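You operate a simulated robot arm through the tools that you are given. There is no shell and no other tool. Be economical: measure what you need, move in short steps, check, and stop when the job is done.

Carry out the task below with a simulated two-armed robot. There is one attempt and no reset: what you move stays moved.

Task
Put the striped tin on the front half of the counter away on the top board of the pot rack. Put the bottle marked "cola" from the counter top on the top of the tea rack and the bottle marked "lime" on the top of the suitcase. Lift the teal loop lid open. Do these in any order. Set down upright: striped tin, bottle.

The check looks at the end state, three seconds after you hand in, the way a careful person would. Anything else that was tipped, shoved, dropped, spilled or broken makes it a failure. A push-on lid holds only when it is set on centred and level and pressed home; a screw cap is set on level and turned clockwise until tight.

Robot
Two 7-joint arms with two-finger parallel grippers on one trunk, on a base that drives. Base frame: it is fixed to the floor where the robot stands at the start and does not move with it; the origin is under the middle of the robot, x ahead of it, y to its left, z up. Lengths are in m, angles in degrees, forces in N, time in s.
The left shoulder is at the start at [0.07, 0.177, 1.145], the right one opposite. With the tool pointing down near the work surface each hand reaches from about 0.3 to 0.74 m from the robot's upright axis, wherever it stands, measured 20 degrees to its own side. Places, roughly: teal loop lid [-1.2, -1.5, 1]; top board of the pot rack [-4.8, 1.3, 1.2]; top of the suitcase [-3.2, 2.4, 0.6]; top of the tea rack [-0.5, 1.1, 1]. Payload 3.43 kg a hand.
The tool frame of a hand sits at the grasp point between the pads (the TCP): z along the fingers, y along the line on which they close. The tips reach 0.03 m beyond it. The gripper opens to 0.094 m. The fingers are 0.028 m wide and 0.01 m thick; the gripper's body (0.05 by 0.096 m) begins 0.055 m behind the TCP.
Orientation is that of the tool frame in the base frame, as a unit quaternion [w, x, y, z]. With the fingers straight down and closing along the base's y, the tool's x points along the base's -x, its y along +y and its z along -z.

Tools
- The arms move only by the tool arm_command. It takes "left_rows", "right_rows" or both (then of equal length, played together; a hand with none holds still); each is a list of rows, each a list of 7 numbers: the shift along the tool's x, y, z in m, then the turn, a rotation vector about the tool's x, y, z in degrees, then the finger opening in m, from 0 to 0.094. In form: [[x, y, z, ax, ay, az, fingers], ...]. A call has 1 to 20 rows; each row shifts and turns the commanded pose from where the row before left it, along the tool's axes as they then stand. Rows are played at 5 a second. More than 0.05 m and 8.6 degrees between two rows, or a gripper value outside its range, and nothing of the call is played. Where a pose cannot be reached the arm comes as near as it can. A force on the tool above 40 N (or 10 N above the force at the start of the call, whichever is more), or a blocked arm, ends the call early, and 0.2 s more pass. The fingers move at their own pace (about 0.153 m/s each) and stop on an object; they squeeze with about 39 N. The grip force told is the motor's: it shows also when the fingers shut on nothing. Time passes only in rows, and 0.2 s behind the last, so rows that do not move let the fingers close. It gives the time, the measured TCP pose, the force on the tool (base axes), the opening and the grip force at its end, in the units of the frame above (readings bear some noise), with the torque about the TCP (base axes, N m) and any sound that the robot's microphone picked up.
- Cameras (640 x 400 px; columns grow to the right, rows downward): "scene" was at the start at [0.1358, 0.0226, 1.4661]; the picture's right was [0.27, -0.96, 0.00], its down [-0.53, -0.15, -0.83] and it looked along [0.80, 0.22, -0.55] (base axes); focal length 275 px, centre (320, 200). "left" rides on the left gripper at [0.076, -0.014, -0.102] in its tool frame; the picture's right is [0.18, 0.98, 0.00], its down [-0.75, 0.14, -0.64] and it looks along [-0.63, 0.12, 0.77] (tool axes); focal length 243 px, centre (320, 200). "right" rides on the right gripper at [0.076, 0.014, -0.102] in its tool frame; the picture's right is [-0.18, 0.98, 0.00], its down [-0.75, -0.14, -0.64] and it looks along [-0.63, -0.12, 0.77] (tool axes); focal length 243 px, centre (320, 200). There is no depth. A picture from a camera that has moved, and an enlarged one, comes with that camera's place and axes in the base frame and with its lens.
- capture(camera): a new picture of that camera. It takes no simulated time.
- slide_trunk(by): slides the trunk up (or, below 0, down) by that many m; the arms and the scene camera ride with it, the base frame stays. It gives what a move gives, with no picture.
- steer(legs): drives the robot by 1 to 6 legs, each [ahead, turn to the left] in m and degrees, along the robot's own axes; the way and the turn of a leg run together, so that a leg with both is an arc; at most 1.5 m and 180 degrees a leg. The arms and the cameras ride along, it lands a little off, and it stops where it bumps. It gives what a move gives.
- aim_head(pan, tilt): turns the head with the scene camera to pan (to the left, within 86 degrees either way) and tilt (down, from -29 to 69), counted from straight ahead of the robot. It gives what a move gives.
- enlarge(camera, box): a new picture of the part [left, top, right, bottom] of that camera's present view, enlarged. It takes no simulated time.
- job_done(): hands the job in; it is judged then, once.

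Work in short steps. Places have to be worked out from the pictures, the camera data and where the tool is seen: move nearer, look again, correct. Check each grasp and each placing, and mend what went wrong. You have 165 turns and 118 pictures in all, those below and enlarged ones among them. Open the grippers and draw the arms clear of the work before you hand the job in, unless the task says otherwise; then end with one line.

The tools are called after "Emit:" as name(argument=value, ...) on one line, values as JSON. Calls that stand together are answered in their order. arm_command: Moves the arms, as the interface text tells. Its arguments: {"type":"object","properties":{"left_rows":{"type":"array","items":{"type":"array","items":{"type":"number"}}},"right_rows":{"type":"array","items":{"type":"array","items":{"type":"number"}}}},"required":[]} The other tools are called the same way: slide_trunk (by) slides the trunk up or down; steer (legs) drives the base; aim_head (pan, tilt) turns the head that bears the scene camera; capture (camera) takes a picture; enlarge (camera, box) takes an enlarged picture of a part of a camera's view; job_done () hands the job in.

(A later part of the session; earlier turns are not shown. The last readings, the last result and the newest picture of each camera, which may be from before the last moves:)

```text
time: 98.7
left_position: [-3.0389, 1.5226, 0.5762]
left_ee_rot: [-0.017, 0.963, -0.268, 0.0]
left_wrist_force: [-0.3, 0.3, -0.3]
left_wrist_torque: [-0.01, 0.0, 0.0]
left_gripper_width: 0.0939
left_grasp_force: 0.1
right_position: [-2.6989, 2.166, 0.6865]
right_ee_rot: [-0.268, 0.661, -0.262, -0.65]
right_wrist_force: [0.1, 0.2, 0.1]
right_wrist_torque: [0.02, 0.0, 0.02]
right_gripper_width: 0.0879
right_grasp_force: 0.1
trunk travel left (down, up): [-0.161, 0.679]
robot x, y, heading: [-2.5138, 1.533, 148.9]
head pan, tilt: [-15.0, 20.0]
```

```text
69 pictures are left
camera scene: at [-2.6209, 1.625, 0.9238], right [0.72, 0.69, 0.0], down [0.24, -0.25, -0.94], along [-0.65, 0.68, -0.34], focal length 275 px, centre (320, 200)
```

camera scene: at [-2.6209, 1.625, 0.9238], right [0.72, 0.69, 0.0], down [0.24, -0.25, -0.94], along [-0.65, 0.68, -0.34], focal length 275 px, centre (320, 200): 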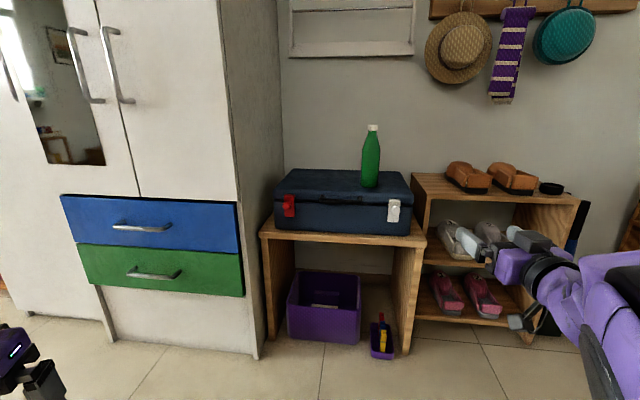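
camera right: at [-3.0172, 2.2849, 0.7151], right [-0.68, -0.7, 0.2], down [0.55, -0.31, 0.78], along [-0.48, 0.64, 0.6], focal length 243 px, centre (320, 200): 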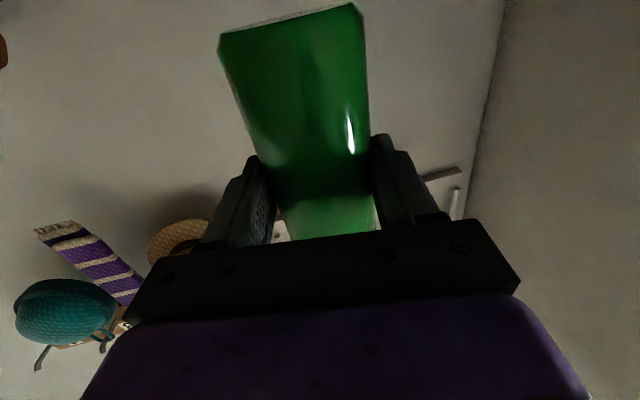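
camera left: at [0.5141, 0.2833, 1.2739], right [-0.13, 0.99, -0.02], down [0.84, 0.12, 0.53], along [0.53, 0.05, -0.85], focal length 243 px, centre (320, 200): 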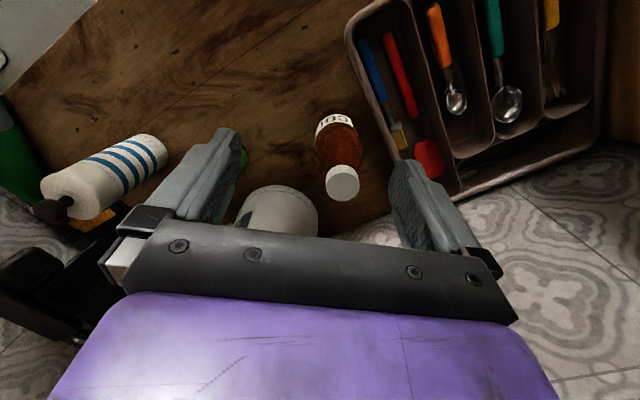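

Lime is placed. I raise the trunk, restore the right hand to pointing down, and look toward the pot rack.

Emit:
slide_trunk(by=0.56)

Emit:
arm_command(right_rows=[[0, 0, 0, 0, 8.2, 0, 0.09], [0, 0, 0, 0, 8.2, 0, 0.09], [0, 0, 0, 0, 8.2, 0, 0.09], [0, 0, 0, 0, 8.2, 0, 0.09], [0, 0, 0, 0, 8.2, 0, 0.09], [0, 0, 0, 0, 8.2, 0, 0.09], [0, 0, 0, 0, 8.2, 0, 0.09], [0, 0, 0, 0, 8.2, 0, 0.09], [0, 0, 0, 0, 8.2, 0, 0.09], [0, 0, 0, 0, 8.2, 0, 0.09], [0, 0, 0, 0, 8, 0, 0.09], [0, 0, 0, 0, 0, 0, 0.09]])

Emit:
aim_head(pan=45, tilt=15)

Emit:
capture(camera="scene")

```text
refused: 0.56 is not a number from -0.4 to 0.4
```

```text
time: 101.3
left_position: [-3.0386, 1.5232, 0.5764]
left_ee_rot: [-0.018, 0.963, -0.267, -0.001]
left_wrist_force: [0.0, -0.5, 0.4]
left_wrist_torque: [-0.01, 0.03, -0.03]
left_gripper_width: 0.0942
left_grasp_force: 0.1
right_position: [-2.6985, 2.1774, 0.6829]
right_ee_rot: [-0.004, 0.927, -0.374, 0.008]
right_wrist_force: [0.3, -0.2, -0.4]
right_wrist_torque: [0.01, 0.0, -0.02]
right_gripper_width: 0.09
right_grasp_force: 0.0
right hand out of reach, approached as far as the arm can: row 1, 2
trunk travel left (down, up): [-0.161, 0.679]
robot x, y, heading: [-2.511, 1.535, 148.6]
head pan, tilt: [-15.0, 20.0]
```

```text
time: 102.6
left_position: [-3.0399, 1.5227, 0.5766]
left_ee_rot: [-0.017, 0.963, -0.268, -0.001]
left_wrist_force: [0.2, 0.7, -0.2]
left_wrist_torque: [0.0, -0.03, 0.01]
left_gripper_width: 0.094
left_grasp_force: 0.0
right_position: [-2.6987, 2.178, 0.6827]
right_ee_rot: [-0.005, 0.928, -0.373, 0.008]
right_wrist_force: [0.4, 0.0, -0.7]
right_wrist_torque: [0.05, -0.02, -0.03]
right_gripper_width: 0.0901
right_grasp_force: 0.0
trunk travel left (down, up): [-0.161, 0.679]
robot x, y, heading: [-2.5117, 1.5322, 149.0]
head pan, tilt: [45.0, 15.0]
```

```text
68 pictures are left
camera scene: at [-2.6476, 1.5357, 0.9321], right [-0.23, 0.97, 0.0], down [0.25, 0.06, -0.97], along [-0.94, -0.23, -0.26], focal length 275 px, centre (320, 200)
```

scene: 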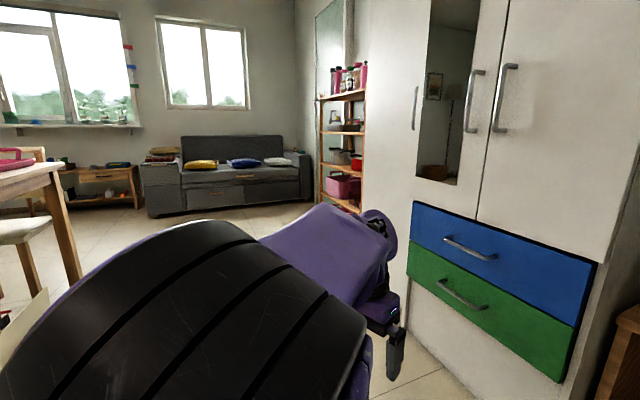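

The pot rack stands just past the wardrobe. I raise the trunk and drive toward the lid next: back 1.5 m along the known path, then turn left to face about -95°.

Emit:
slide_trunk(by=0.4)

Emit:
slide_trunk(by=0.16)

Emit:
steer(legs=[[0, -7], [-1.5, 0], [0, 110]])

Emit:
aim_head(pan=15, tilt=25)

Emit:
capture(camera="scene")

```text
time: 106.4
left_position: [-3.0403, 1.522, 0.9754]
left_ee_rot: [-0.019, 0.963, -0.268, -0.001]
left_wrist_force: [0.1, -0.4, 0.6]
left_wrist_torque: [0.01, -0.02, 0.02]
left_gripper_width: 0.0936
left_grasp_force: 0.0
right_position: [-2.7, 2.1788, 1.0831]
right_ee_rot: [-0.006, 0.928, -0.373, 0.008]
right_wrist_force: [0.2, -0.7, 0.5]
right_wrist_torque: [0.04, -0.01, 0.02]
right_gripper_width: 0.0901
right_grasp_force: 0.1
trunk travel left (down, up): [-0.561, 0.279]
robot x, y, heading: [-2.5167, 1.5342, 148.4]
head pan, tilt: [45.0, 15.0]
```

```text
time: 108.2
left_position: [-3.0398, 1.5234, 1.1358]
left_ee_rot: [-0.017, 0.963, -0.267, -0.001]
left_wrist_force: [0.5, -0.3, 0.4]
left_wrist_torque: [-0.02, -0.03, 0.01]
left_gripper_width: 0.094
left_grasp_force: 0.1
right_position: [-2.6993, 2.1758, 1.2421]
right_ee_rot: [-0.005, 0.928, -0.372, 0.008]
right_wrist_force: [0.5, -1.2, 0.9]
right_wrist_torque: [0.03, -0.01, 0.01]
right_gripper_width: 0.0899
right_grasp_force: 0.1
trunk travel left (down, up): [-0.721, 0.119]
robot x, y, heading: [-2.5124, 1.5332, 148.5]
head pan, tilt: [45.0, 15.0]
```

```text
time: 121.0
left_position: [-1.1665, 0.0998, 1.1349]
left_ee_rot: [-0.011, 0.788, 0.616, -0.014]
left_wrist_force: [0.0, 0.7, -0.1]
left_wrist_torque: [0.01, -0.01, -0.01]
left_gripper_width: 0.0939
left_grasp_force: 0.1
right_position: [-1.8933, 0.2334, 1.243]
right_ee_rot: [-0.01, 0.852, 0.524, 0.0]
right_wrist_force: [0.0, 0.1, -0.6]
right_wrist_torque: [-0.02, -0.01, -0.01]
right_gripper_width: 0.0901
right_grasp_force: 0.1
trunk travel left (down, up): [-0.721, 0.119]
robot x, y, heading: [-1.3304, 0.5964, -104.3]
head pan, tilt: [45.0, 15.0]
```

```text
time: 122.0
left_position: [-1.1672, 0.0985, 1.1364]
left_ee_rot: [-0.011, 0.788, 0.615, -0.014]
left_wrist_force: [0.9, 0.5, -0.4]
left_wrist_torque: [0.02, -0.02, -0.01]
left_gripper_width: 0.0939
left_grasp_force: 0.0
right_position: [-1.8933, 0.2328, 1.2424]
right_ee_rot: [-0.011, 0.851, 0.524, 0.0]
right_wrist_force: [-0.5, 0.8, 0.1]
right_wrist_torque: [-0.01, -0.02, 0.01]
right_gripper_width: 0.09
right_grasp_force: 0.1
trunk travel left (down, up): [-0.721, 0.119]
robot x, y, heading: [-1.3299, 0.5957, -104.4]
head pan, tilt: [15.0, 25.0]
```

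```text
67 pictures are left
camera scene: at [-1.3422, 0.4564, 1.4759], right [-1.0, -0.01, 0.0], down [0.0, 0.42, -0.91], along [0.01, -0.91, -0.42], focal length 275 px, centre (320, 200)
```

scene: 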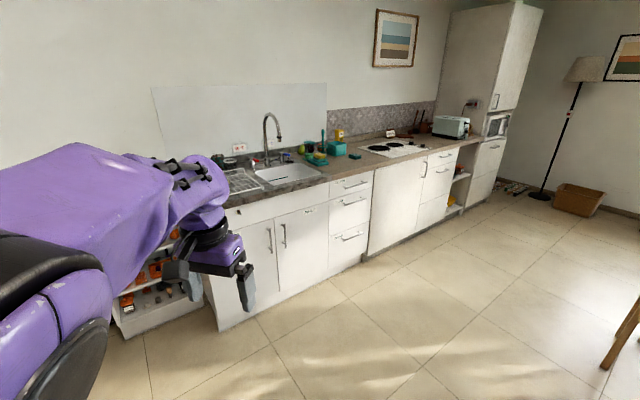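

I enlarge the area near the sink to find the teal loop lid.

Emit:
enlarge(camera="scene", box=[220, 100, 420, 225])

```text
3.20 times, centred on (320, 162) of scene
camera zoom: at [-1.3422, 0.4564, 1.4759], right [-1.0, -0.01, 0.0], down [0.0, 0.42, -0.91], along [0.01, -0.91, -0.42], focal length 879 px, centre (320, 320)
```

zoom: 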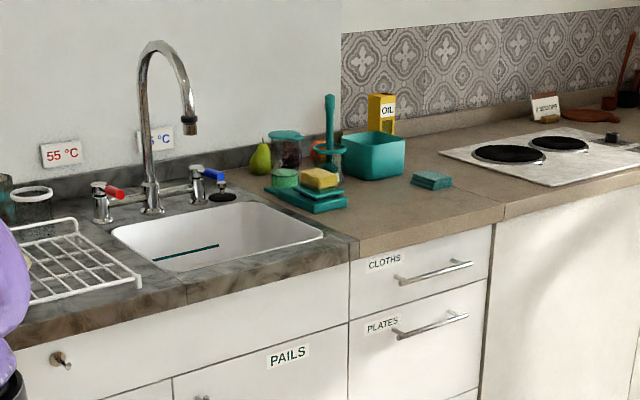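

I need a closer look; I drive up to about (-1.5,-0.6) and face the counter (heading -54°).

Emit:
steer(legs=[[0, 7], [1.2, 0], [0, 43]])

Emit:
aim_head(pan=0, tilt=35)

Emit:
capture(camera="scene")

```text
time: 130.6
left_position: [-0.9855, -0.7477, 1.137]
left_ee_rot: [-0.003, 0.438, 0.899, -0.017]
left_wrist_force: [0.2, -0.6, -0.4]
left_wrist_torque: [0.0, -0.02, 0.01]
left_gripper_width: 0.094
left_grasp_force: 0.1
right_position: [-1.5372, -1.2387, 1.2425]
right_ee_rot: [-0.009, 0.535, 0.845, -0.004]
right_wrist_force: [0.4, -0.2, -0.4]
right_wrist_torque: [0.02, 0.0, -0.01]
right_gripper_width: 0.0904
right_grasp_force: 0.1
trunk travel left (down, up): [-0.721, 0.119]
robot x, y, heading: [-1.4817, -0.5661, -52.5]
head pan, tilt: [15.0, 25.0]
```

```text
time: 131.3
left_position: [-0.9845, -0.7477, 1.1358]
left_ee_rot: [-0.002, 0.437, 0.899, -0.019]
left_wrist_force: [0.3, -0.1, 0.4]
left_wrist_torque: [-0.05, -0.02, -0.01]
left_gripper_width: 0.0942
left_grasp_force: 0.1
right_position: [-1.5358, -1.2378, 1.2431]
right_ee_rot: [-0.009, 0.534, 0.846, -0.004]
right_wrist_force: [0.0, 0.3, 0.9]
right_wrist_torque: [-0.04, -0.03, 0.0]
right_gripper_width: 0.09
right_grasp_force: 0.1
trunk travel left (down, up): [-0.721, 0.119]
robot x, y, heading: [-1.4774, -0.5706, -52.4]
head pan, tilt: [0.0, 35.0]
```

```text
65 pictures are left
camera scene: at [-1.3944, -0.6807, 1.4601], right [-0.79, -0.61, 0.0], down [-0.35, 0.45, -0.82], along [0.5, -0.65, -0.57], focal length 275 px, centre (320, 200)
```

scene: 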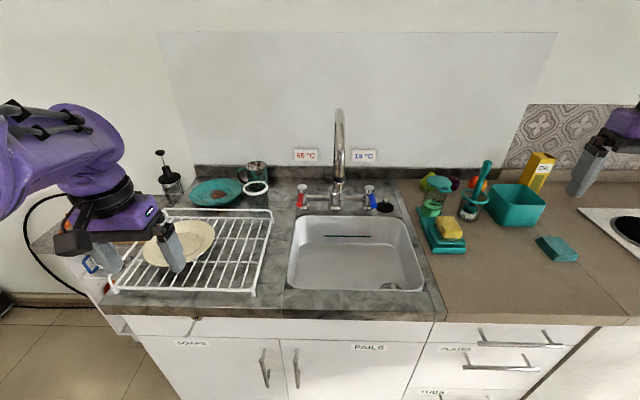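

The lid's listed place projects to the small jar with teal lid near (435,185). Enlarge.

Emit:
enlarge(camera="scene", box=[390, 150, 510, 225])

```text
5.33 times, centred on (450, 188) of scene
camera zoom: at [-1.3944, -0.6807, 1.4601], right [-0.79, -0.61, 0.0], down [-0.35, 0.45, -0.82], along [0.5, -0.65, -0.57], focal length 1465 px, centre (-373, 267)
```

zoom: 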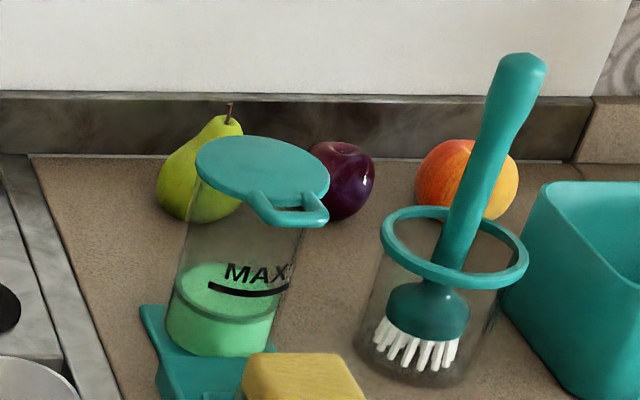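

The jar has a teal disc lid with a loop pointing toward me-right (direction ~135°), hinge opposite, lid at about (-1.243,-1.478,1.02). I'll pinch the loop's sides with the right hand pitched 45° and swing it up about the hinge. First drive 0.15 m closer and raise the trunk.

Emit:
slide_trunk(by=0.1)

Emit:
steer(legs=[[0.15, 0]])

Emit:
arm_command(right_rows=[[0.0, 0, 0, 0, 0, -6.5, 0.07], [0, 0, 0, 0, 0, -6.5, 0.07], [0, 0, 0, 0, 0, -6.5, 0.07], [0, 0, 0, 0, -7.5, 0, 0.07], [0, 0, 0, 0, -7.5, 0, 0.07], [0, 0, 0, 0, -7.5, 0, 0.07], [0, 0, 0, 0, -7.5, 0, 0.07], [0, 0, 0, 0, -7.5, 0, 0.07], [0, 0, 0, 0, -7.5, 0, 0.07], [0, 0, 0, 0, 0, 0, 0.07]])

Emit:
capture(camera="right")

```text
time: 132.7
left_position: [-0.9851, -0.7476, 1.2358]
left_ee_rot: [-0.003, 0.437, 0.899, -0.017]
left_wrist_force: [1.1, 0.1, 0.4]
left_wrist_torque: [0.0, 0.0, -0.02]
left_gripper_width: 0.0939
left_grasp_force: 0.0
right_position: [-1.536, -1.2384, 1.3429]
right_ee_rot: [-0.009, 0.535, 0.845, -0.004]
right_wrist_force: [0.0, 0.5, 0.8]
right_wrist_torque: [0.0, -0.01, -0.04]
right_gripper_width: 0.0901
right_grasp_force: 0.0
trunk travel left (down, up): [-0.821, 0.019]
robot x, y, heading: [-1.4808, -0.5678, -52.1]
head pan, tilt: [0.0, 35.0]
```

```text
time: 134.0
left_position: [-0.8946, -0.8607, 1.2371]
left_ee_rot: [-0.001, 0.435, 0.9, -0.017]
left_wrist_force: [-0.4, 1.0, -0.1]
left_wrist_torque: [0.01, 0.02, 0.0]
left_gripper_width: 0.094
left_grasp_force: 0.1
right_position: [-1.4431, -1.3537, 1.3447]
right_ee_rot: [-0.007, 0.532, 0.846, -0.005]
right_wrist_force: [-0.1, -0.5, 0.3]
right_wrist_torque: [-0.03, 0.03, 0.0]
right_gripper_width: 0.09
right_grasp_force: 0.1
trunk travel left (down, up): [-0.821, 0.019]
robot x, y, heading: [-1.3888, -0.6828, -52.0]
head pan, tilt: [0.0, 35.0]
```

```text
time: 136.2
left_position: [-0.8919, -0.8646, 1.2365]
left_ee_rot: [-0.003, 0.435, 0.9, -0.017]
left_wrist_force: [-0.4, 0.0, -0.4]
left_wrist_torque: [-0.01, -0.02, 0.01]
left_gripper_width: 0.0942
left_grasp_force: 0.2
right_position: [-1.4417, -1.3569, 1.3433]
right_ee_rot: [0.346, 0.353, 0.857, -0.149]
right_wrist_force: [0.1, -0.2, -0.3]
right_wrist_torque: [-0.02, 0.02, 0.03]
right_gripper_width: 0.0701
right_grasp_force: 0.1
trunk travel left (down, up): [-0.821, 0.019]
robot x, y, heading: [-1.3891, -0.6854, -51.7]
head pan, tilt: [0.0, 35.0]
```

```text
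63 pictures are left
camera right: at [-1.5204, -1.2588, 1.3633], right [0.79, 0.6, 0.12], down [-0.03, -0.16, 0.99], along [0.61, -0.78, -0.11], focal length 243 px, centre (320, 200)
```

right: 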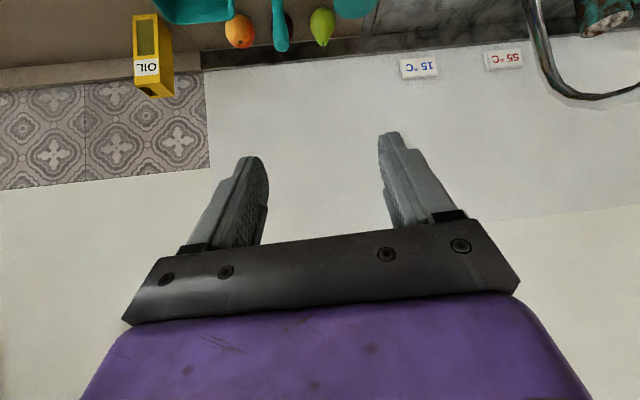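

Hand pitched 46° facing -46°, closing axis along the loop's width. I move to a pregrasp ~8 cm short of the loop and look.

Emit:
arm_command(right_rows=[[0.013, 0.0082, 0.0373, 0, 0, 0, 0.07], [0.013, 0.0082, 0.0373, 0, 0, 0, 0.07], [0.013, 0.0082, 0.0373, 0, 0, 0, 0.07], [0.013, 0.0082, 0.0373, 0, 0, 0, 0.07], [0.013, 0.0082, 0.0373, 0, 0, 0, 0.07], [0.013, 0.0082, 0.0373, 0, 0, 0, 0.07], [0.013, 0.0082, 0.0373, 0, 0, 0, 0.07], [0, 0, 0, 0, 0, 0, 0.07]])

Emit:
capture(camera="right")

Emit:
aim_head(pan=-22, tilt=35)

Emit:
enlarge(camera="scene", box=[220, 130, 420, 255])

```text
time: 138.0
left_position: [-0.8923, -0.8617, 1.2367]
left_ee_rot: [-0.002, 0.435, 0.9, -0.018]
left_wrist_force: [0.8, -0.5, -0.4]
left_wrist_torque: [0.0, -0.05, 0.0]
left_gripper_width: 0.0942
left_grasp_force: 0.1
right_position: [-1.3188, -1.4001, 1.0913]
right_ee_rot: [0.345, 0.353, 0.857, -0.149]
right_wrist_force: [-0.1, -0.1, 0.0]
right_wrist_torque: [0.01, -0.01, -0.01]
right_gripper_width: 0.0699
right_grasp_force: 0.0
trunk travel left (down, up): [-0.821, 0.019]
robot x, y, heading: [-1.387, -0.6905, -52.1]
head pan, tilt: [0.0, 35.0]
```

```text
62 pictures are left
camera right: at [-1.3977, -1.3035, 1.1123], right [0.79, 0.6, 0.12], down [-0.03, -0.16, 0.99], along [0.61, -0.78, -0.11], focal length 243 px, centre (320, 200)
```

right: 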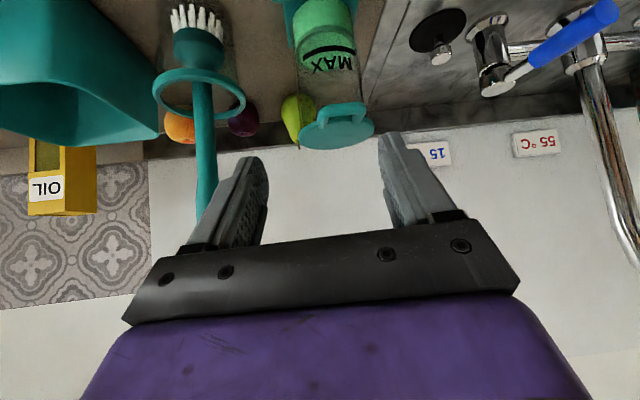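

```text
time: 138.9
left_position: [-0.8932, -0.8639, 1.2366]
left_ee_rot: [-0.002, 0.436, 0.9, -0.018]
left_wrist_force: [-0.5, -1.0, 0.8]
left_wrist_torque: [0.01, -0.01, -0.01]
left_gripper_width: 0.094
left_grasp_force: 0.0
right_position: [-1.3184, -1.401, 1.0911]
right_ee_rot: [0.345, 0.352, 0.857, -0.148]
right_wrist_force: [0.3, 0.0, -0.1]
right_wrist_torque: [-0.04, -0.01, -0.01]
right_gripper_width: 0.0699
right_grasp_force: 0.1
trunk travel left (down, up): [-0.821, 0.019]
robot x, y, heading: [-1.3869, -0.686, -52.0]
head pan, tilt: [-22.0, 35.0]
```

```text
3.20 times, centred on (320, 192) of scene
camera zoom: at [-1.3327, -0.8134, 1.5601], right [-0.96, -0.28, 0.0], down [-0.16, 0.55, -0.82], along [0.23, -0.79, -0.57], focal length 879 px, centre (320, 224)
```

zoom: 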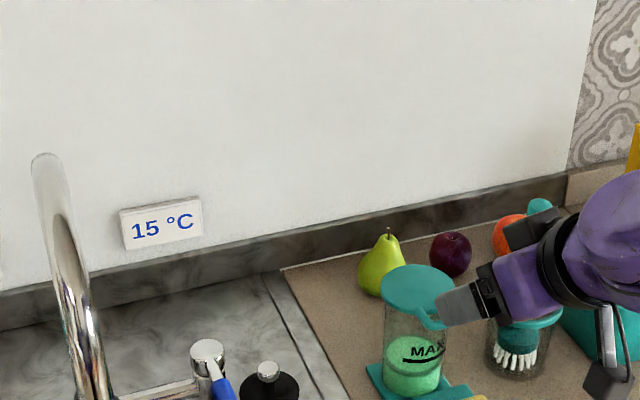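

Triangulated lid centre (-1.240,-1.469,1.025). I enlarge the hand view to locate the loop precisely.

Emit:
enlarge(camera="right", box=[270, 70, 430, 170])

```text
4.00 times, centred on (350, 120) of right
camera zoom: at [-1.3976, -1.3041, 1.1122], right [0.79, 0.6, 0.12], down [-0.03, -0.16, 0.99], along [0.61, -0.78, -0.11], focal length 970 px, centre (200, 520)
```

zoom: 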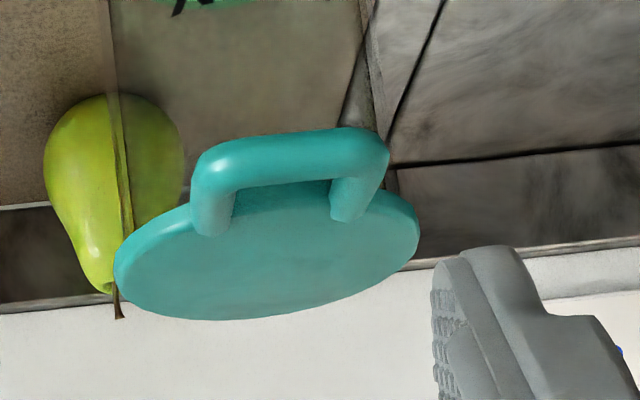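

Loop bar centre ≈(-1.269,-1.427,1.025), outward direction 126°, width ~0.044. I yaw 8° to align and shift to a pregrasp directly in line.

Emit:
arm_command(right_rows=[[0, 0, 0, 5.58, 0.09, 5.74, 0.07], [0.0085, 0.0238, 0.0141, 0, 0, 0, 0.07], [0, 0, 0, 0, 0, 0, 0.07]])

Emit:
capture(camera="right")

Emit:
enlarge(camera="scene", box=[300, 175, 420, 250])

```text
time: 139.7
left_position: [-0.893, -0.8626, 1.236]
left_ee_rot: [-0.002, 0.435, 0.9, -0.017]
left_wrist_force: [-0.1, -0.1, 0.1]
left_wrist_torque: [0.01, 0.01, 0.0]
left_gripper_width: 0.0941
left_grasp_force: 0.0
right_position: [-1.2986, -1.3921, 1.0759]
right_ee_rot: [0.334, 0.411, 0.83, -0.172]
right_wrist_force: [-0.4, -0.1, -0.2]
right_wrist_torque: [-0.02, -0.03, 0.03]
right_gripper_width: 0.0702
right_grasp_force: 0.0
trunk travel left (down, up): [-0.821, 0.019]
robot x, y, heading: [-1.3878, -0.6868, -52.1]
head pan, tilt: [-22.0, 35.0]
```

```text
59 pictures are left
camera right: at [-1.3633, -1.2834, 1.0958], right [0.86, 0.49, 0.12], down [-0.05, -0.15, 0.99], along [0.5, -0.86, -0.11], focal length 243 px, centre (320, 200)
```

right: 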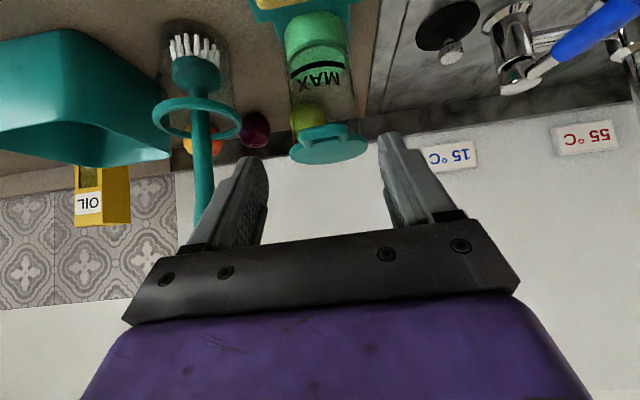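

```text
5.33 times, centred on (360, 212) of scene
camera zoom: at [-1.3341, -0.814, 1.5601], right [-0.96, -0.28, 0.0], down [-0.16, 0.55, -0.82], along [0.23, -0.79, -0.57], focal length 1465 px, centre (107, 133)
```

zoom: 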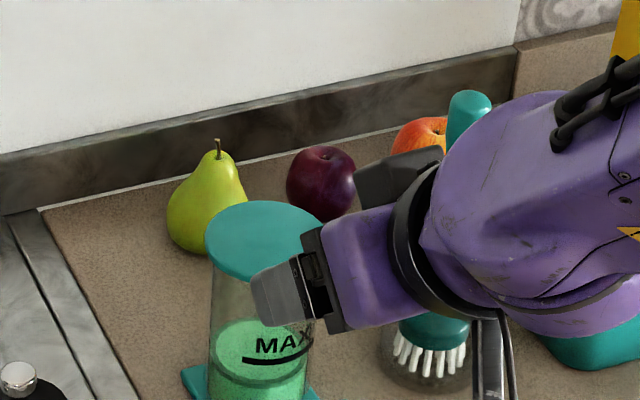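

Prediction and view agree: the loop lies straight ahead between the fingers. I advance 5 cm and close on its sides.

Emit:
arm_command(right_rows=[[0, 0, 0.025, 0, 0, 0, 0.07], [0, 0, 0.025, 0, 0, 0, 0.07], [0, 0, 0, 0, 0, 0, 0.07], [0, 0, 0, 0, 0, 0, 0.05], [0, 0, 0, 0, 0, 0, 0.03], [0, 0, 0, 0, 0, 0, 0.03]])

Emit:
enlarge(camera="right", box=[220, 60, 420, 185])

```text
time: 141.1
left_position: [-0.8934, -0.861, 1.2369]
left_ee_rot: [-0.001, 0.436, 0.9, -0.019]
left_wrist_force: [-0.3, -0.2, -0.6]
left_wrist_torque: [0.0, -0.01, -0.01]
left_gripper_width: 0.0941
left_grasp_force: 0.0
right_position: [-1.2791, -1.4146, 1.0408]
right_ee_rot: [0.334, 0.411, 0.83, -0.173]
right_wrist_force: [-4.6, 8.6, 3.8]
right_wrist_torque: [-0.24, 0.01, -0.97]
right_gripper_width: 0.0362
right_grasp_force: 45.5
trunk travel left (down, up): [-0.821, 0.019]
robot x, y, heading: [-1.3872, -0.688, -51.8]
head pan, tilt: [-22.0, 35.0]
```

```text
3.20 times, centred on (320, 122) of right
camera zoom: at [-1.3427, -1.3066, 1.0613], right [0.87, 0.49, 0.12], down [-0.05, -0.15, 0.99], along [0.5, -0.86, -0.11], focal length 776 px, centre (320, 448)
```

zoom: 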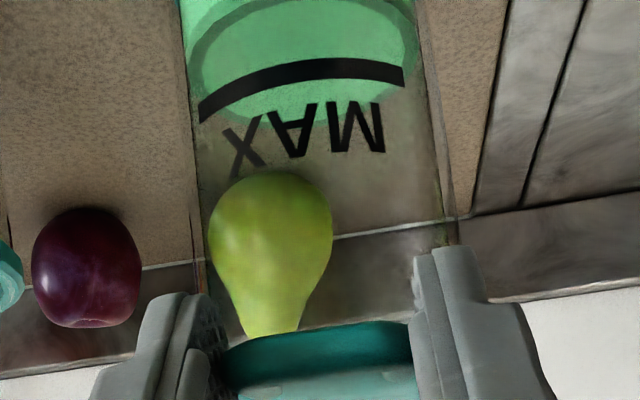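

The loop is gripped (0.036 m). I lift it along a hinge arc (radius ≈0.087) to about 30° first and check forces.

Emit:
arm_command(right_rows=[[-0.0057, 0, -0.005, 0, 0, 0, 0.025], [-0.0057, 0, -0.0049, 0, 0, 0, 0.025], [-0.0065, 0, -0.0039, 0, 0, 0, 0.025], [-0.0065, 0, -0.0039, 0, 0, 0, 0.025], [-0.0071, 0, -0.0027, 0, 0, 0, 0.025], [-0.0071, 0, -0.0026, 0, 0, 0, 0.025], [0, 0, 0, 0, 0, 0, 0.025]])

Emit:
enlarge(camera="scene", box=[290, 160, 450, 260])

```text
time: 142.7
left_position: [-0.8915, -0.8627, 1.2356]
left_ee_rot: [-0.002, 0.435, 0.9, -0.017]
left_wrist_force: [-0.3, 0.5, 0.2]
left_wrist_torque: [-0.01, -0.01, -0.02]
left_gripper_width: 0.0941
left_grasp_force: 0.0
right_position: [-1.2708, -1.425, 1.0831]
right_ee_rot: [0.334, 0.41, 0.831, -0.172]
right_wrist_force: [-0.9, 10.1, -12.3]
right_wrist_torque: [1.13, 0.89, -0.08]
right_gripper_width: 0.0365
right_grasp_force: 45.3
trunk travel left (down, up): [-0.821, 0.019]
robot x, y, heading: [-1.3923, -0.6917, -52.3]
head pan, tilt: [-22.0, 35.0]
```

```text
4.00 times, centred on (370, 210) of scene
camera zoom: at [-1.3322, -0.8135, 1.56], right [-0.96, -0.28, 0.0], down [-0.16, 0.55, -0.82], along [0.23, -0.79, -0.57], focal length 1099 px, centre (120, 160)
```

zoom: 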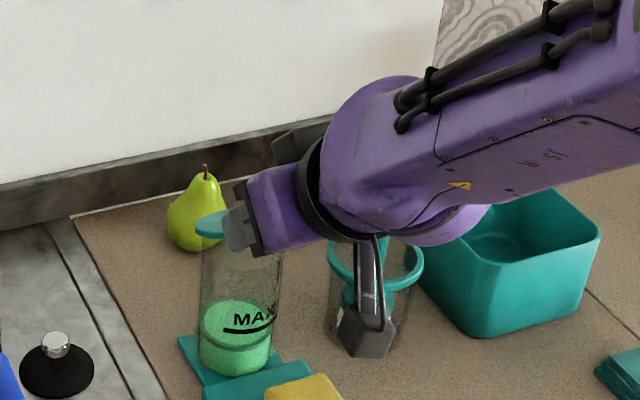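

The lid is swinging up and the jar stays put. I continue the arc to about 75°.

Emit:
arm_command(right_rows=[[-0.0075, 0, -0.0013, 0, 0, 0, 0.025], [-0.0075, 0, -0.0011, 0, 0, 0, 0.025], [-0.0075, 0, -0.0008, 0, 0, 0, 0.025], [-0.0075, 0, 0.0004, 0, 0, 0, 0.025], [-0.0075, 0, 0.0009, 0, 0, 0, 0.025], [-0.0075, 0, 0.0013, 0, 0, 0, 0.025], [-0.007, 0, 0.0023, 0, 0, 0, 0.025], [-0.007, 0, 0.0028, 0, 0, 0, 0.025], [-0.007, 0, 0.0033, 0, 0, 0, 0.025], [0, 0, 0, 0, 0, 0, 0.025]])

Emit:
enlarge(camera="scene", box=[290, 140, 450, 240])

```text
time: 144.9
left_position: [-0.8955, -0.8608, 1.2388]
left_ee_rot: [-0.001, 0.435, 0.9, -0.019]
left_wrist_force: [-0.5, -0.1, -0.3]
left_wrist_torque: [-0.03, -0.02, 0.02]
left_gripper_width: 0.0939
left_grasp_force: 0.0
right_position: [-1.242, -1.466, 1.1253]
right_ee_rot: [0.337, 0.411, 0.829, -0.173]
right_wrist_force: [-8.9, 10.4, 5.3]
right_wrist_torque: [0.86, 0.88, -0.09]
right_gripper_width: 0.0366
right_grasp_force: 45.1
trunk travel left (down, up): [-0.821, 0.019]
robot x, y, heading: [-1.3919, -0.6867, -52.1]
head pan, tilt: [-22.0, 35.0]
```

```text
4.00 times, centred on (370, 190) of scene
camera zoom: at [-1.3356, -0.8092, 1.5606], right [-0.96, -0.27, 0.0], down [-0.16, 0.55, -0.82], along [0.23, -0.79, -0.57], focal length 1099 px, centre (120, 240)
```

zoom: 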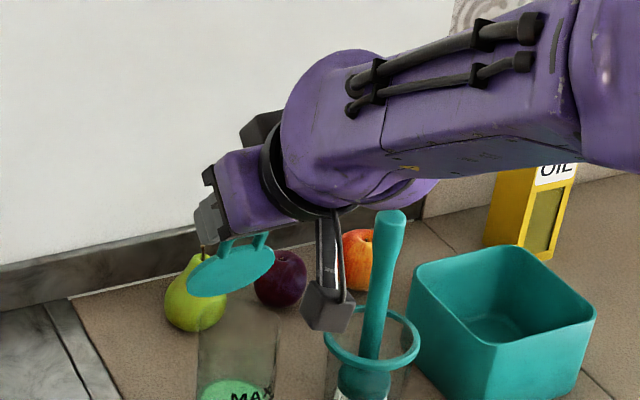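

The lid is now steeply open. I continue past vertical to ~105°.

Emit:
arm_command(right_rows=[[-0.006, 0, 0.0043, 0, 0, 0, 0.025], [-0.006, 0, 0.0045, 0, 0, 0, 0.025], [-0.0062, 0, 0.0048, 0, 0, 0, 0.025], [-0.005, 0, 0.0056, 0, 0, 0, 0.025], [-0.0047, 0, 0.006, 0, 0, 0, 0.025], [-0.0043, 0, 0.0062, 0, 0, 0, 0.025], [0, 0, 0, 0, 0, 0, 0.025]])

Emit:
enlarge(camera="scene", box=[290, 140, 450, 240])

```text
time: 146.5
left_position: [-0.893, -0.8601, 1.2368]
left_ee_rot: [0.0, 0.435, 0.9, -0.018]
left_wrist_force: [-0.9, 0.3, 0.2]
left_wrist_torque: [0.02, -0.01, 0.01]
left_gripper_width: 0.094
left_grasp_force: 0.1
right_position: [-1.2131, -1.5005, 1.1229]
right_ee_rot: [0.334, 0.411, 0.831, -0.172]
right_wrist_force: [0.2, 0.2, -0.1]
right_wrist_torque: [-0.02, 0.0, -0.03]
right_gripper_width: 0.025
right_grasp_force: 0.0
trunk travel left (down, up): [-0.821, 0.019]
robot x, y, heading: [-1.3875, -0.6908, -52.0]
head pan, tilt: [-22.0, 35.0]
```

```text
4.00 times, centred on (370, 190) of scene
camera zoom: at [-1.3343, -0.8111, 1.5603], right [-0.96, -0.28, 0.0], down [-0.16, 0.55, -0.82], along [0.23, -0.79, -0.57], focal length 1099 px, centre (120, 240)
```

zoom: 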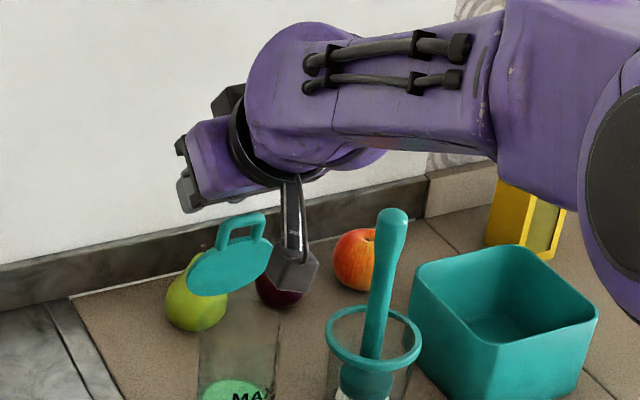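

The pinch slipped off, but the lid stays standing open (~80°). I go up and around to the front with closed fingers to push it a bit further open.

Emit:
arm_command(right_rows=[[-0.0174, 0, -0.0179, 0, 0, 0, 0.025], [-0.0174, 0, -0.0179, 0, 0, 0, 0.025], [0.029, 0, -0.028, 0, 0, 0, 0.0], [0.029, 0, -0.028, 0, 0, 0, 0.0], [0.0209, 0, 0.0215, 0, 0, 0, 0.0], [0.0209, 0, 0.0215, 0, 0, 0, 0.0], [0, 0, 0, 0, 0, 0, 0.0]])

Emit:
enlarge(camera="scene", box=[290, 140, 450, 240])

Emit:
capture(camera="right")

```text
time: 148.1
left_position: [-0.892, -0.8602, 1.2373]
left_ee_rot: [-0.001, 0.435, 0.9, -0.018]
left_wrist_force: [-0.8, -0.3, 0.2]
left_wrist_torque: [-0.04, 0.01, -0.01]
left_gripper_width: 0.0941
left_grasp_force: 0.1
right_position: [-1.2606, -1.4347, 1.1116]
right_ee_rot: [0.334, 0.411, 0.831, -0.172]
right_wrist_force: [-0.1, -0.2, 0.0]
right_wrist_torque: [0.01, 0.02, 0.01]
right_gripper_width: 0.0004
right_grasp_force: 33.4
trunk travel left (down, up): [-0.821, 0.019]
robot x, y, heading: [-1.3887, -0.6886, -52.2]
head pan, tilt: [-22.0, 35.0]
```

```text
4.00 times, centred on (370, 190) of scene
camera zoom: at [-1.3338, -0.8114, 1.5603], right [-0.96, -0.28, 0.0], down [-0.16, 0.55, -0.82], along [0.23, -0.79, -0.57], focal length 1099 px, centre (120, 240)
```

zoom: 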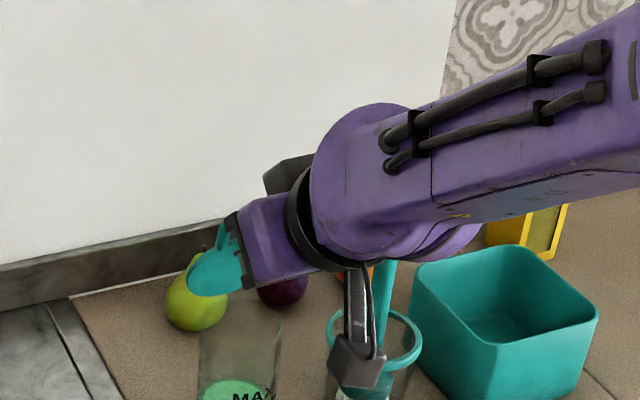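

```text
52 pictures are left
camera right: at [-1.3258, -1.3278, 1.1323], right [0.86, 0.49, 0.12], down [-0.05, -0.15, 0.99], along [0.5, -0.86, -0.11], focal length 243 px, centre (320, 200)
```

right: 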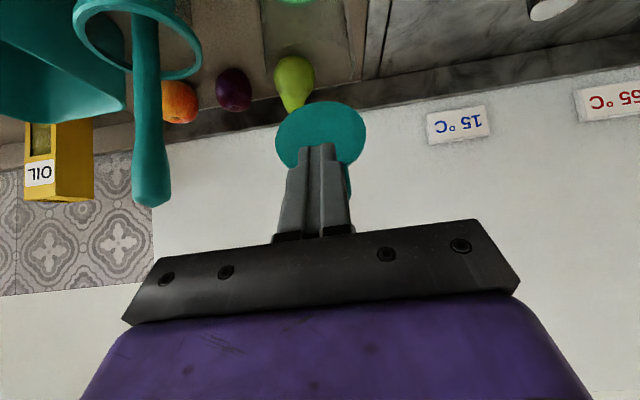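

The fingertips are now in front of the standing lid. I push it gently backwards 6 cm.

Emit:
arm_command(right_rows=[[-0.0107, 0, 0.0104, 0, 0, 0, 0.0], [-0.0107, 0, 0.0104, 0, 0, 0, 0.0], [-0.0107, 0, 0.0104, 0, 0, 0, 0.0], [-0.0107, 0, 0.0104, 0, 0, 0, 0.0], [-0.0107, 0, 0.0104, 0, 0, 0, 0.0]])

Emit:
enlarge(camera="scene", box=[290, 140, 450, 240])

```text
time: 149.5
left_position: [-0.8974, -0.8555, 1.24]
left_ee_rot: [0.001, 0.436, 0.9, -0.023]
left_wrist_force: [-0.1, 0.1, -0.2]
left_wrist_torque: [-0.03, 0.01, -0.01]
left_gripper_width: 0.0939
left_grasp_force: 0.2
right_position: [-1.2228, -1.4906, 1.1208]
right_ee_rot: [0.337, 0.41, 0.829, -0.175]
right_wrist_force: [-18.4, 20.1, 12.7]
right_wrist_torque: [0.2, 0.25, -0.05]
right_gripper_width: 0.0
right_grasp_force: 33.2
trunk travel left (down, up): [-0.821, 0.019]
robot x, y, heading: [-1.3873, -0.6825, -52.3]
head pan, tilt: [-22.0, 35.0]
stopped in row 5 (right hand): the force on the tool passed its limit (the readings are from after the stop); the commanded pose is now the measured one
```

```text
4.00 times, centred on (370, 190) of scene
camera zoom: at [-1.3391, -0.8033, 1.5611], right [-0.96, -0.27, 0.0], down [-0.15, 0.55, -0.82], along [0.22, -0.79, -0.57], focal length 1099 px, centre (120, 240)
```

zoom: 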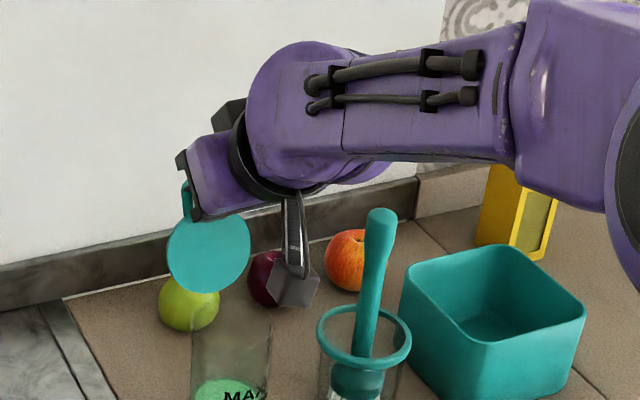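

The lid is past vertical and against its stop. I withdraw the hand and check it stays open.

Emit:
arm_command(right_rows=[[0.0215, 0, -0.0208, 0, 0, 0, 0.0], [0.0215, 0, -0.0208, 0, 0, 0, 0.0], [0.0215, 0, -0.0208, 0, 0, 0, 0.0], [0, 0, -0.04, 0, 0, 0, 0.0], [0, 0, -0.04, 0, 0, 0, 0.04], [0, 0, -0.04, 0, 0, 0, 0.08], [0, 0, 0, 0, 0, 0, 0.08]])

Emit:
enlarge(camera="scene", box=[290, 140, 450, 240])

```text
time: 151.1
left_position: [-0.8912, -0.8645, 1.236]
left_ee_rot: [-0.002, 0.435, 0.9, -0.019]
left_wrist_force: [1.1, -0.6, -0.3]
left_wrist_torque: [0.0, 0.02, 0.0]
left_gripper_width: 0.0942
left_grasp_force: 0.1
right_position: [-1.3207, -1.3592, 1.1984]
right_ee_rot: [0.332, 0.412, 0.831, -0.172]
right_wrist_force: [-0.2, 0.6, 0.2]
right_wrist_torque: [0.03, 0.04, 0.0]
right_gripper_width: 0.0803
right_grasp_force: 0.1
trunk travel left (down, up): [-0.821, 0.019]
robot x, y, heading: [-1.3892, -0.6858, -52.0]
head pan, tilt: [-22.0, 35.0]
```

```text
4.00 times, centred on (370, 190) of scene
camera zoom: at [-1.3327, -0.8146, 1.5599], right [-0.96, -0.27, 0.0], down [-0.16, 0.55, -0.82], along [0.22, -0.79, -0.57], focal length 1099 px, centre (120, 240)
```

zoom: 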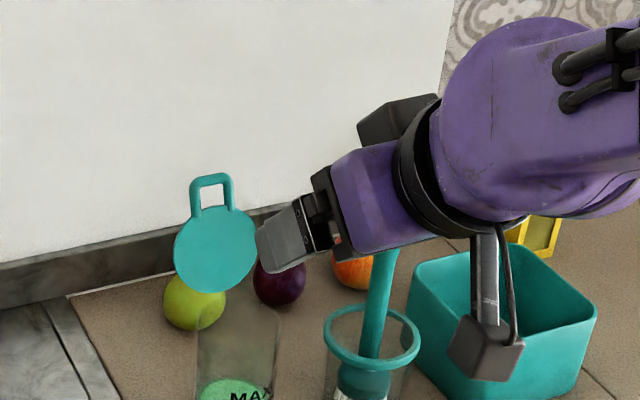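

The lid stands open on its own. Now I back off, pitch the left hand 45° as well (gives reach and stays below the shelf), and drive back toward the counter.

Emit:
steer(legs=[[-0.35, 0], [0, 65], [1.0, 0]])

Emit:
arm_command(left_rows=[[0, 0, 0, 0, -7.5, 0, 0.094], [0, 0, 0, 0, -7.5, 0, 0.094], [0, 0, 0, 0, -7.5, 0, 0.094], [0, 0, 0, 0, -7.5, 0, 0.094], [0, 0, 0, 0, -7.5, 0, 0.094], [0, 0, 0, 0, -7.5, 0, 0.094], [0, 0, 0, 0, 0, 0, 0.094]])

Emit:
aim_head(pan=0, tilt=30)

Emit:
capture(camera="scene")

```text
time: 160.8
left_position: [-0.2884, 0.1684, 1.237]
left_ee_rot: [0.008, -0.118, 0.993, -0.017]
left_wrist_force: [0.0, -0.1, 1.0]
left_wrist_torque: [0.02, 0.01, 0.01]
left_gripper_width: 0.094
left_grasp_force: 0.0
right_position: [-0.0194, -0.4269, 1.1984]
right_ee_rot: [0.375, -0.101, 0.921, 0.035]
right_wrist_force: [0.8, 0.0, -0.4]
right_wrist_torque: [-0.02, 0.03, -0.03]
right_gripper_width: 0.0802
right_grasp_force: 0.0
trunk travel left (down, up): [-0.821, 0.019]
robot x, y, heading: [-0.6529, -0.2068, 12.8]
head pan, tilt: [-22.0, 35.0]
```

```text
time: 162.4
left_position: [-0.2342, 0.2274, 1.2084]
left_ee_rot: [0.389, -0.12, 0.913, 0.022]
left_wrist_force: [0.0, -0.1, -0.7]
left_wrist_torque: [-0.02, 0.03, -0.02]
left_gripper_width: 0.0938
left_grasp_force: 0.1
left hand out of reach, approached as far as the arm can: row 1, 2, 3, 4, 5, 6
right_position: [-0.018, -0.4269, 1.1996]
right_ee_rot: [0.374, -0.1, 0.921, 0.034]
right_wrist_force: [0.7, -0.2, 0.0]
right_wrist_torque: [-0.02, 0.0, -0.01]
right_gripper_width: 0.0798
right_grasp_force: 0.1
trunk travel left (down, up): [-0.821, 0.019]
robot x, y, heading: [-0.6562, -0.2061, 12.9]
head pan, tilt: [-22.0, 35.0]
```

```text
time: 163.2
left_position: [-0.233, 0.2281, 1.2073]
left_ee_rot: [0.387, -0.121, 0.914, 0.022]
left_wrist_force: [-0.3, -0.9, 0.1]
left_wrist_torque: [0.02, -0.03, 0.02]
left_gripper_width: 0.0941
left_grasp_force: 0.1
right_position: [-0.0191, -0.4267, 1.1983]
right_ee_rot: [0.374, -0.1, 0.921, 0.034]
right_wrist_force: [-0.3, 0.6, -1.0]
right_wrist_torque: [0.03, -0.03, 0.0]
right_gripper_width: 0.0801
right_grasp_force: 0.0
trunk travel left (down, up): [-0.821, 0.019]
robot x, y, heading: [-0.6543, -0.2064, 13.0]
head pan, tilt: [0.0, 30.0]
```

```text
49 pictures are left
camera scene: at [-0.5187, -0.1761, 1.5679], right [0.22, -0.97, 0.0], down [-0.49, -0.11, -0.87], along [0.84, 0.19, -0.5], focal length 275 px, centre (320, 200)
```

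scene: 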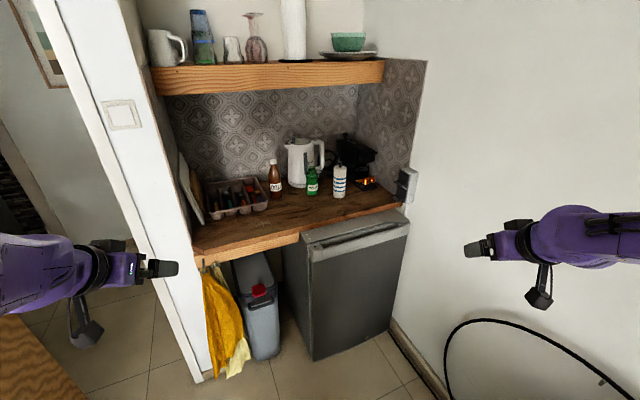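

Cola ≈(0.635,0.32) and tin ≈(0.72,0.005) confirmed upright. I bring both hands inward, lower the trunk 0.1, and advance part of the way.

Emit:
slide_trunk(by=-0.1)

Emit:
arm_command(left_rows=[[0, -0.04, 0, 0, 0, 0, 0.094], [0, -0.04, 0, 0, 0, 0, 0.094], [0, -0.04, 0, 0, 0, 0, 0.094], [0, 0, 0, 0, 0, 0, 0.094]], right_rows=[[0, 0.04, -0.01, 0, 0, 0, 0.08], [0, 0.04, -0.01, 0, 0, 0, 0.08], [0, 0.04, -0.01, 0, 0, 0, 0.08], [0, 0, 0, 0, 0, 0, 0.08]])

Emit:
steer(legs=[[0.43, 0], [0, 7]])

Emit:
aim_head(pan=0, tilt=35)

Emit:
capture(camera="scene")

```text
time: 164.6
left_position: [-0.2332, 0.2271, 1.1078]
left_ee_rot: [0.388, -0.119, 0.914, 0.022]
left_wrist_force: [-0.4, -0.1, -0.4]
left_wrist_torque: [-0.01, -0.03, 0.03]
left_gripper_width: 0.094
left_grasp_force: 0.1
right_position: [-0.0184, -0.426, 1.0988]
right_ee_rot: [0.375, -0.101, 0.921, 0.036]
right_wrist_force: [-0.5, -0.4, 0.1]
right_wrist_torque: [-0.02, 0.0, 0.04]
right_gripper_width: 0.08
right_grasp_force: 0.1
trunk travel left (down, up): [-0.721, 0.119]
robot x, y, heading: [-0.6591, -0.207, 13.0]
head pan, tilt: [0.0, 30.0]
```

```text
time: 165.6
left_position: [-0.1682, 0.1404, 1.0895]
left_ee_rot: [0.389, -0.121, 0.913, 0.02]
left_wrist_force: [0.6, -0.6, 0.0]
left_wrist_torque: [0.0, -0.02, -0.01]
left_gripper_width: 0.0938
left_grasp_force: 0.1
left hand out of reach, approached as far as the arm can: row 1, 2, 3
right_position: [-0.0517, -0.3174, 1.1127]
right_ee_rot: [0.372, -0.092, 0.923, 0.044]
right_wrist_force: [0.6, -0.9, 0.2]
right_wrist_torque: [0.04, -0.05, 0.02]
right_gripper_width: 0.0799
right_grasp_force: 0.1
right hand out of reach, approached as far as the arm can: row 3
trunk travel left (down, up): [-0.721, 0.119]
robot x, y, heading: [-0.6543, -0.2047, 12.9]
head pan, tilt: [0.0, 30.0]
```

```text
time: 168.7
left_position: [0.1948, 0.2885, 1.0893]
left_ee_rot: [0.386, -0.175, 0.905, 0.042]
left_wrist_force: [-0.1, 1.0, 0.0]
left_wrist_torque: [0.01, -0.02, 0.01]
left_gripper_width: 0.0939
left_grasp_force: 0.0
right_position: [0.3643, -0.1485, 1.1129]
right_ee_rot: [0.37, -0.149, 0.915, 0.066]
right_wrist_force: [0.3, 0.2, -0.2]
right_wrist_torque: [0.01, 0.01, -0.01]
right_gripper_width: 0.0798
right_grasp_force: 0.1
trunk travel left (down, up): [-0.721, 0.119]
robot x, y, heading: [-0.2462, -0.113, 19.8]
head pan, tilt: [0.0, 30.0]
```

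```text
time: 169.4
left_position: [0.195, 0.2909, 1.0898]
left_ee_rot: [0.388, -0.176, 0.904, 0.04]
left_wrist_force: [-1.1, 0.0, -0.2]
left_wrist_torque: [0.01, 0.05, 0.0]
left_gripper_width: 0.094
left_grasp_force: 0.1
right_position: [0.3643, -0.1472, 1.1138]
right_ee_rot: [0.37, -0.148, 0.915, 0.068]
right_wrist_force: [-0.8, 0.1, 0.1]
right_wrist_torque: [0.01, -0.03, 0.0]
right_gripper_width: 0.0799
right_grasp_force: 0.0
trunk travel left (down, up): [-0.721, 0.119]
robot x, y, heading: [-0.2471, -0.1139, 19.6]
head pan, tilt: [0.0, 35.0]
```

```text
48 pictures are left
camera scene: at [-0.1173, -0.0665, 1.4601], right [0.34, -0.94, 0.0], down [-0.54, -0.2, -0.82], along [0.77, 0.28, -0.57], focal length 275 px, centre (320, 200)
```

scene: 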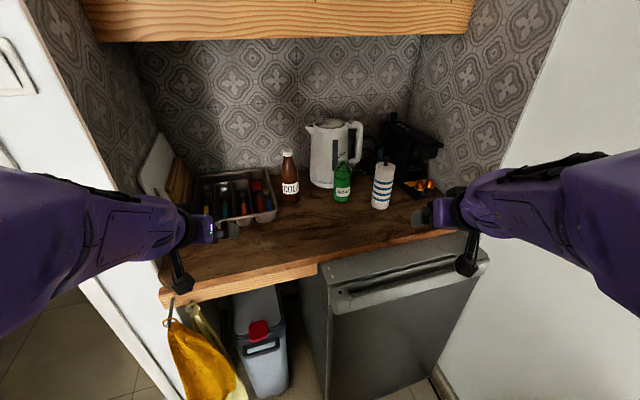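

Refined: cola axis (0.636,0.322), cap top 1.07; tin axis (0.727,0.005), body top ≈1.04. I drive 0.2 m forward with the hands staying short of everything.

Emit:
steer(legs=[[0.2, 0]])

Emit:
capture(camera="scene")

```text
time: 171.0
left_position: [0.3786, 0.3573, 1.0903]
left_ee_rot: [0.387, -0.179, 0.904, 0.042]
left_wrist_force: [0.0, 0.8, 0.5]
left_wrist_torque: [0.0, 0.01, 0.03]
left_gripper_width: 0.0941
left_grasp_force: 0.2
right_position: [0.5507, -0.0796, 1.1143]
right_ee_rot: [0.37, -0.149, 0.914, 0.069]
right_wrist_force: [-0.1, 0.1, 0.5]
right_wrist_torque: [0.02, 0.03, 0.01]
right_gripper_width: 0.0799
right_grasp_force: 0.0
trunk travel left (down, up): [-0.721, 0.119]
robot x, y, heading: [-0.063, -0.0444, 19.8]
head pan, tilt: [0.0, 35.0]
```

```text
47 pictures are left
camera scene: at [0.068, 0.0001, 1.4602], right [0.34, -0.94, 0.0], down [-0.54, -0.2, -0.82], along [0.77, 0.28, -0.57], focal length 275 px, centre (320, 200)
```

scene: 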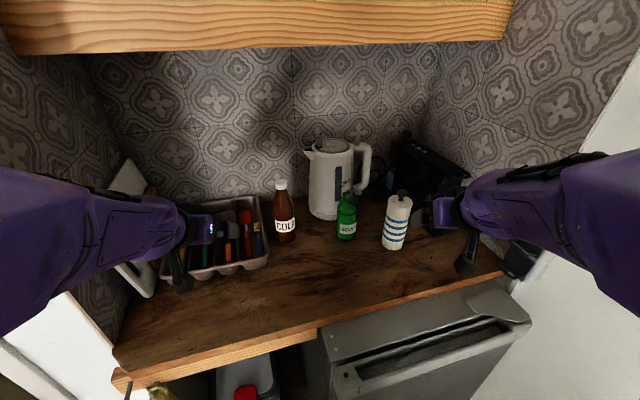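

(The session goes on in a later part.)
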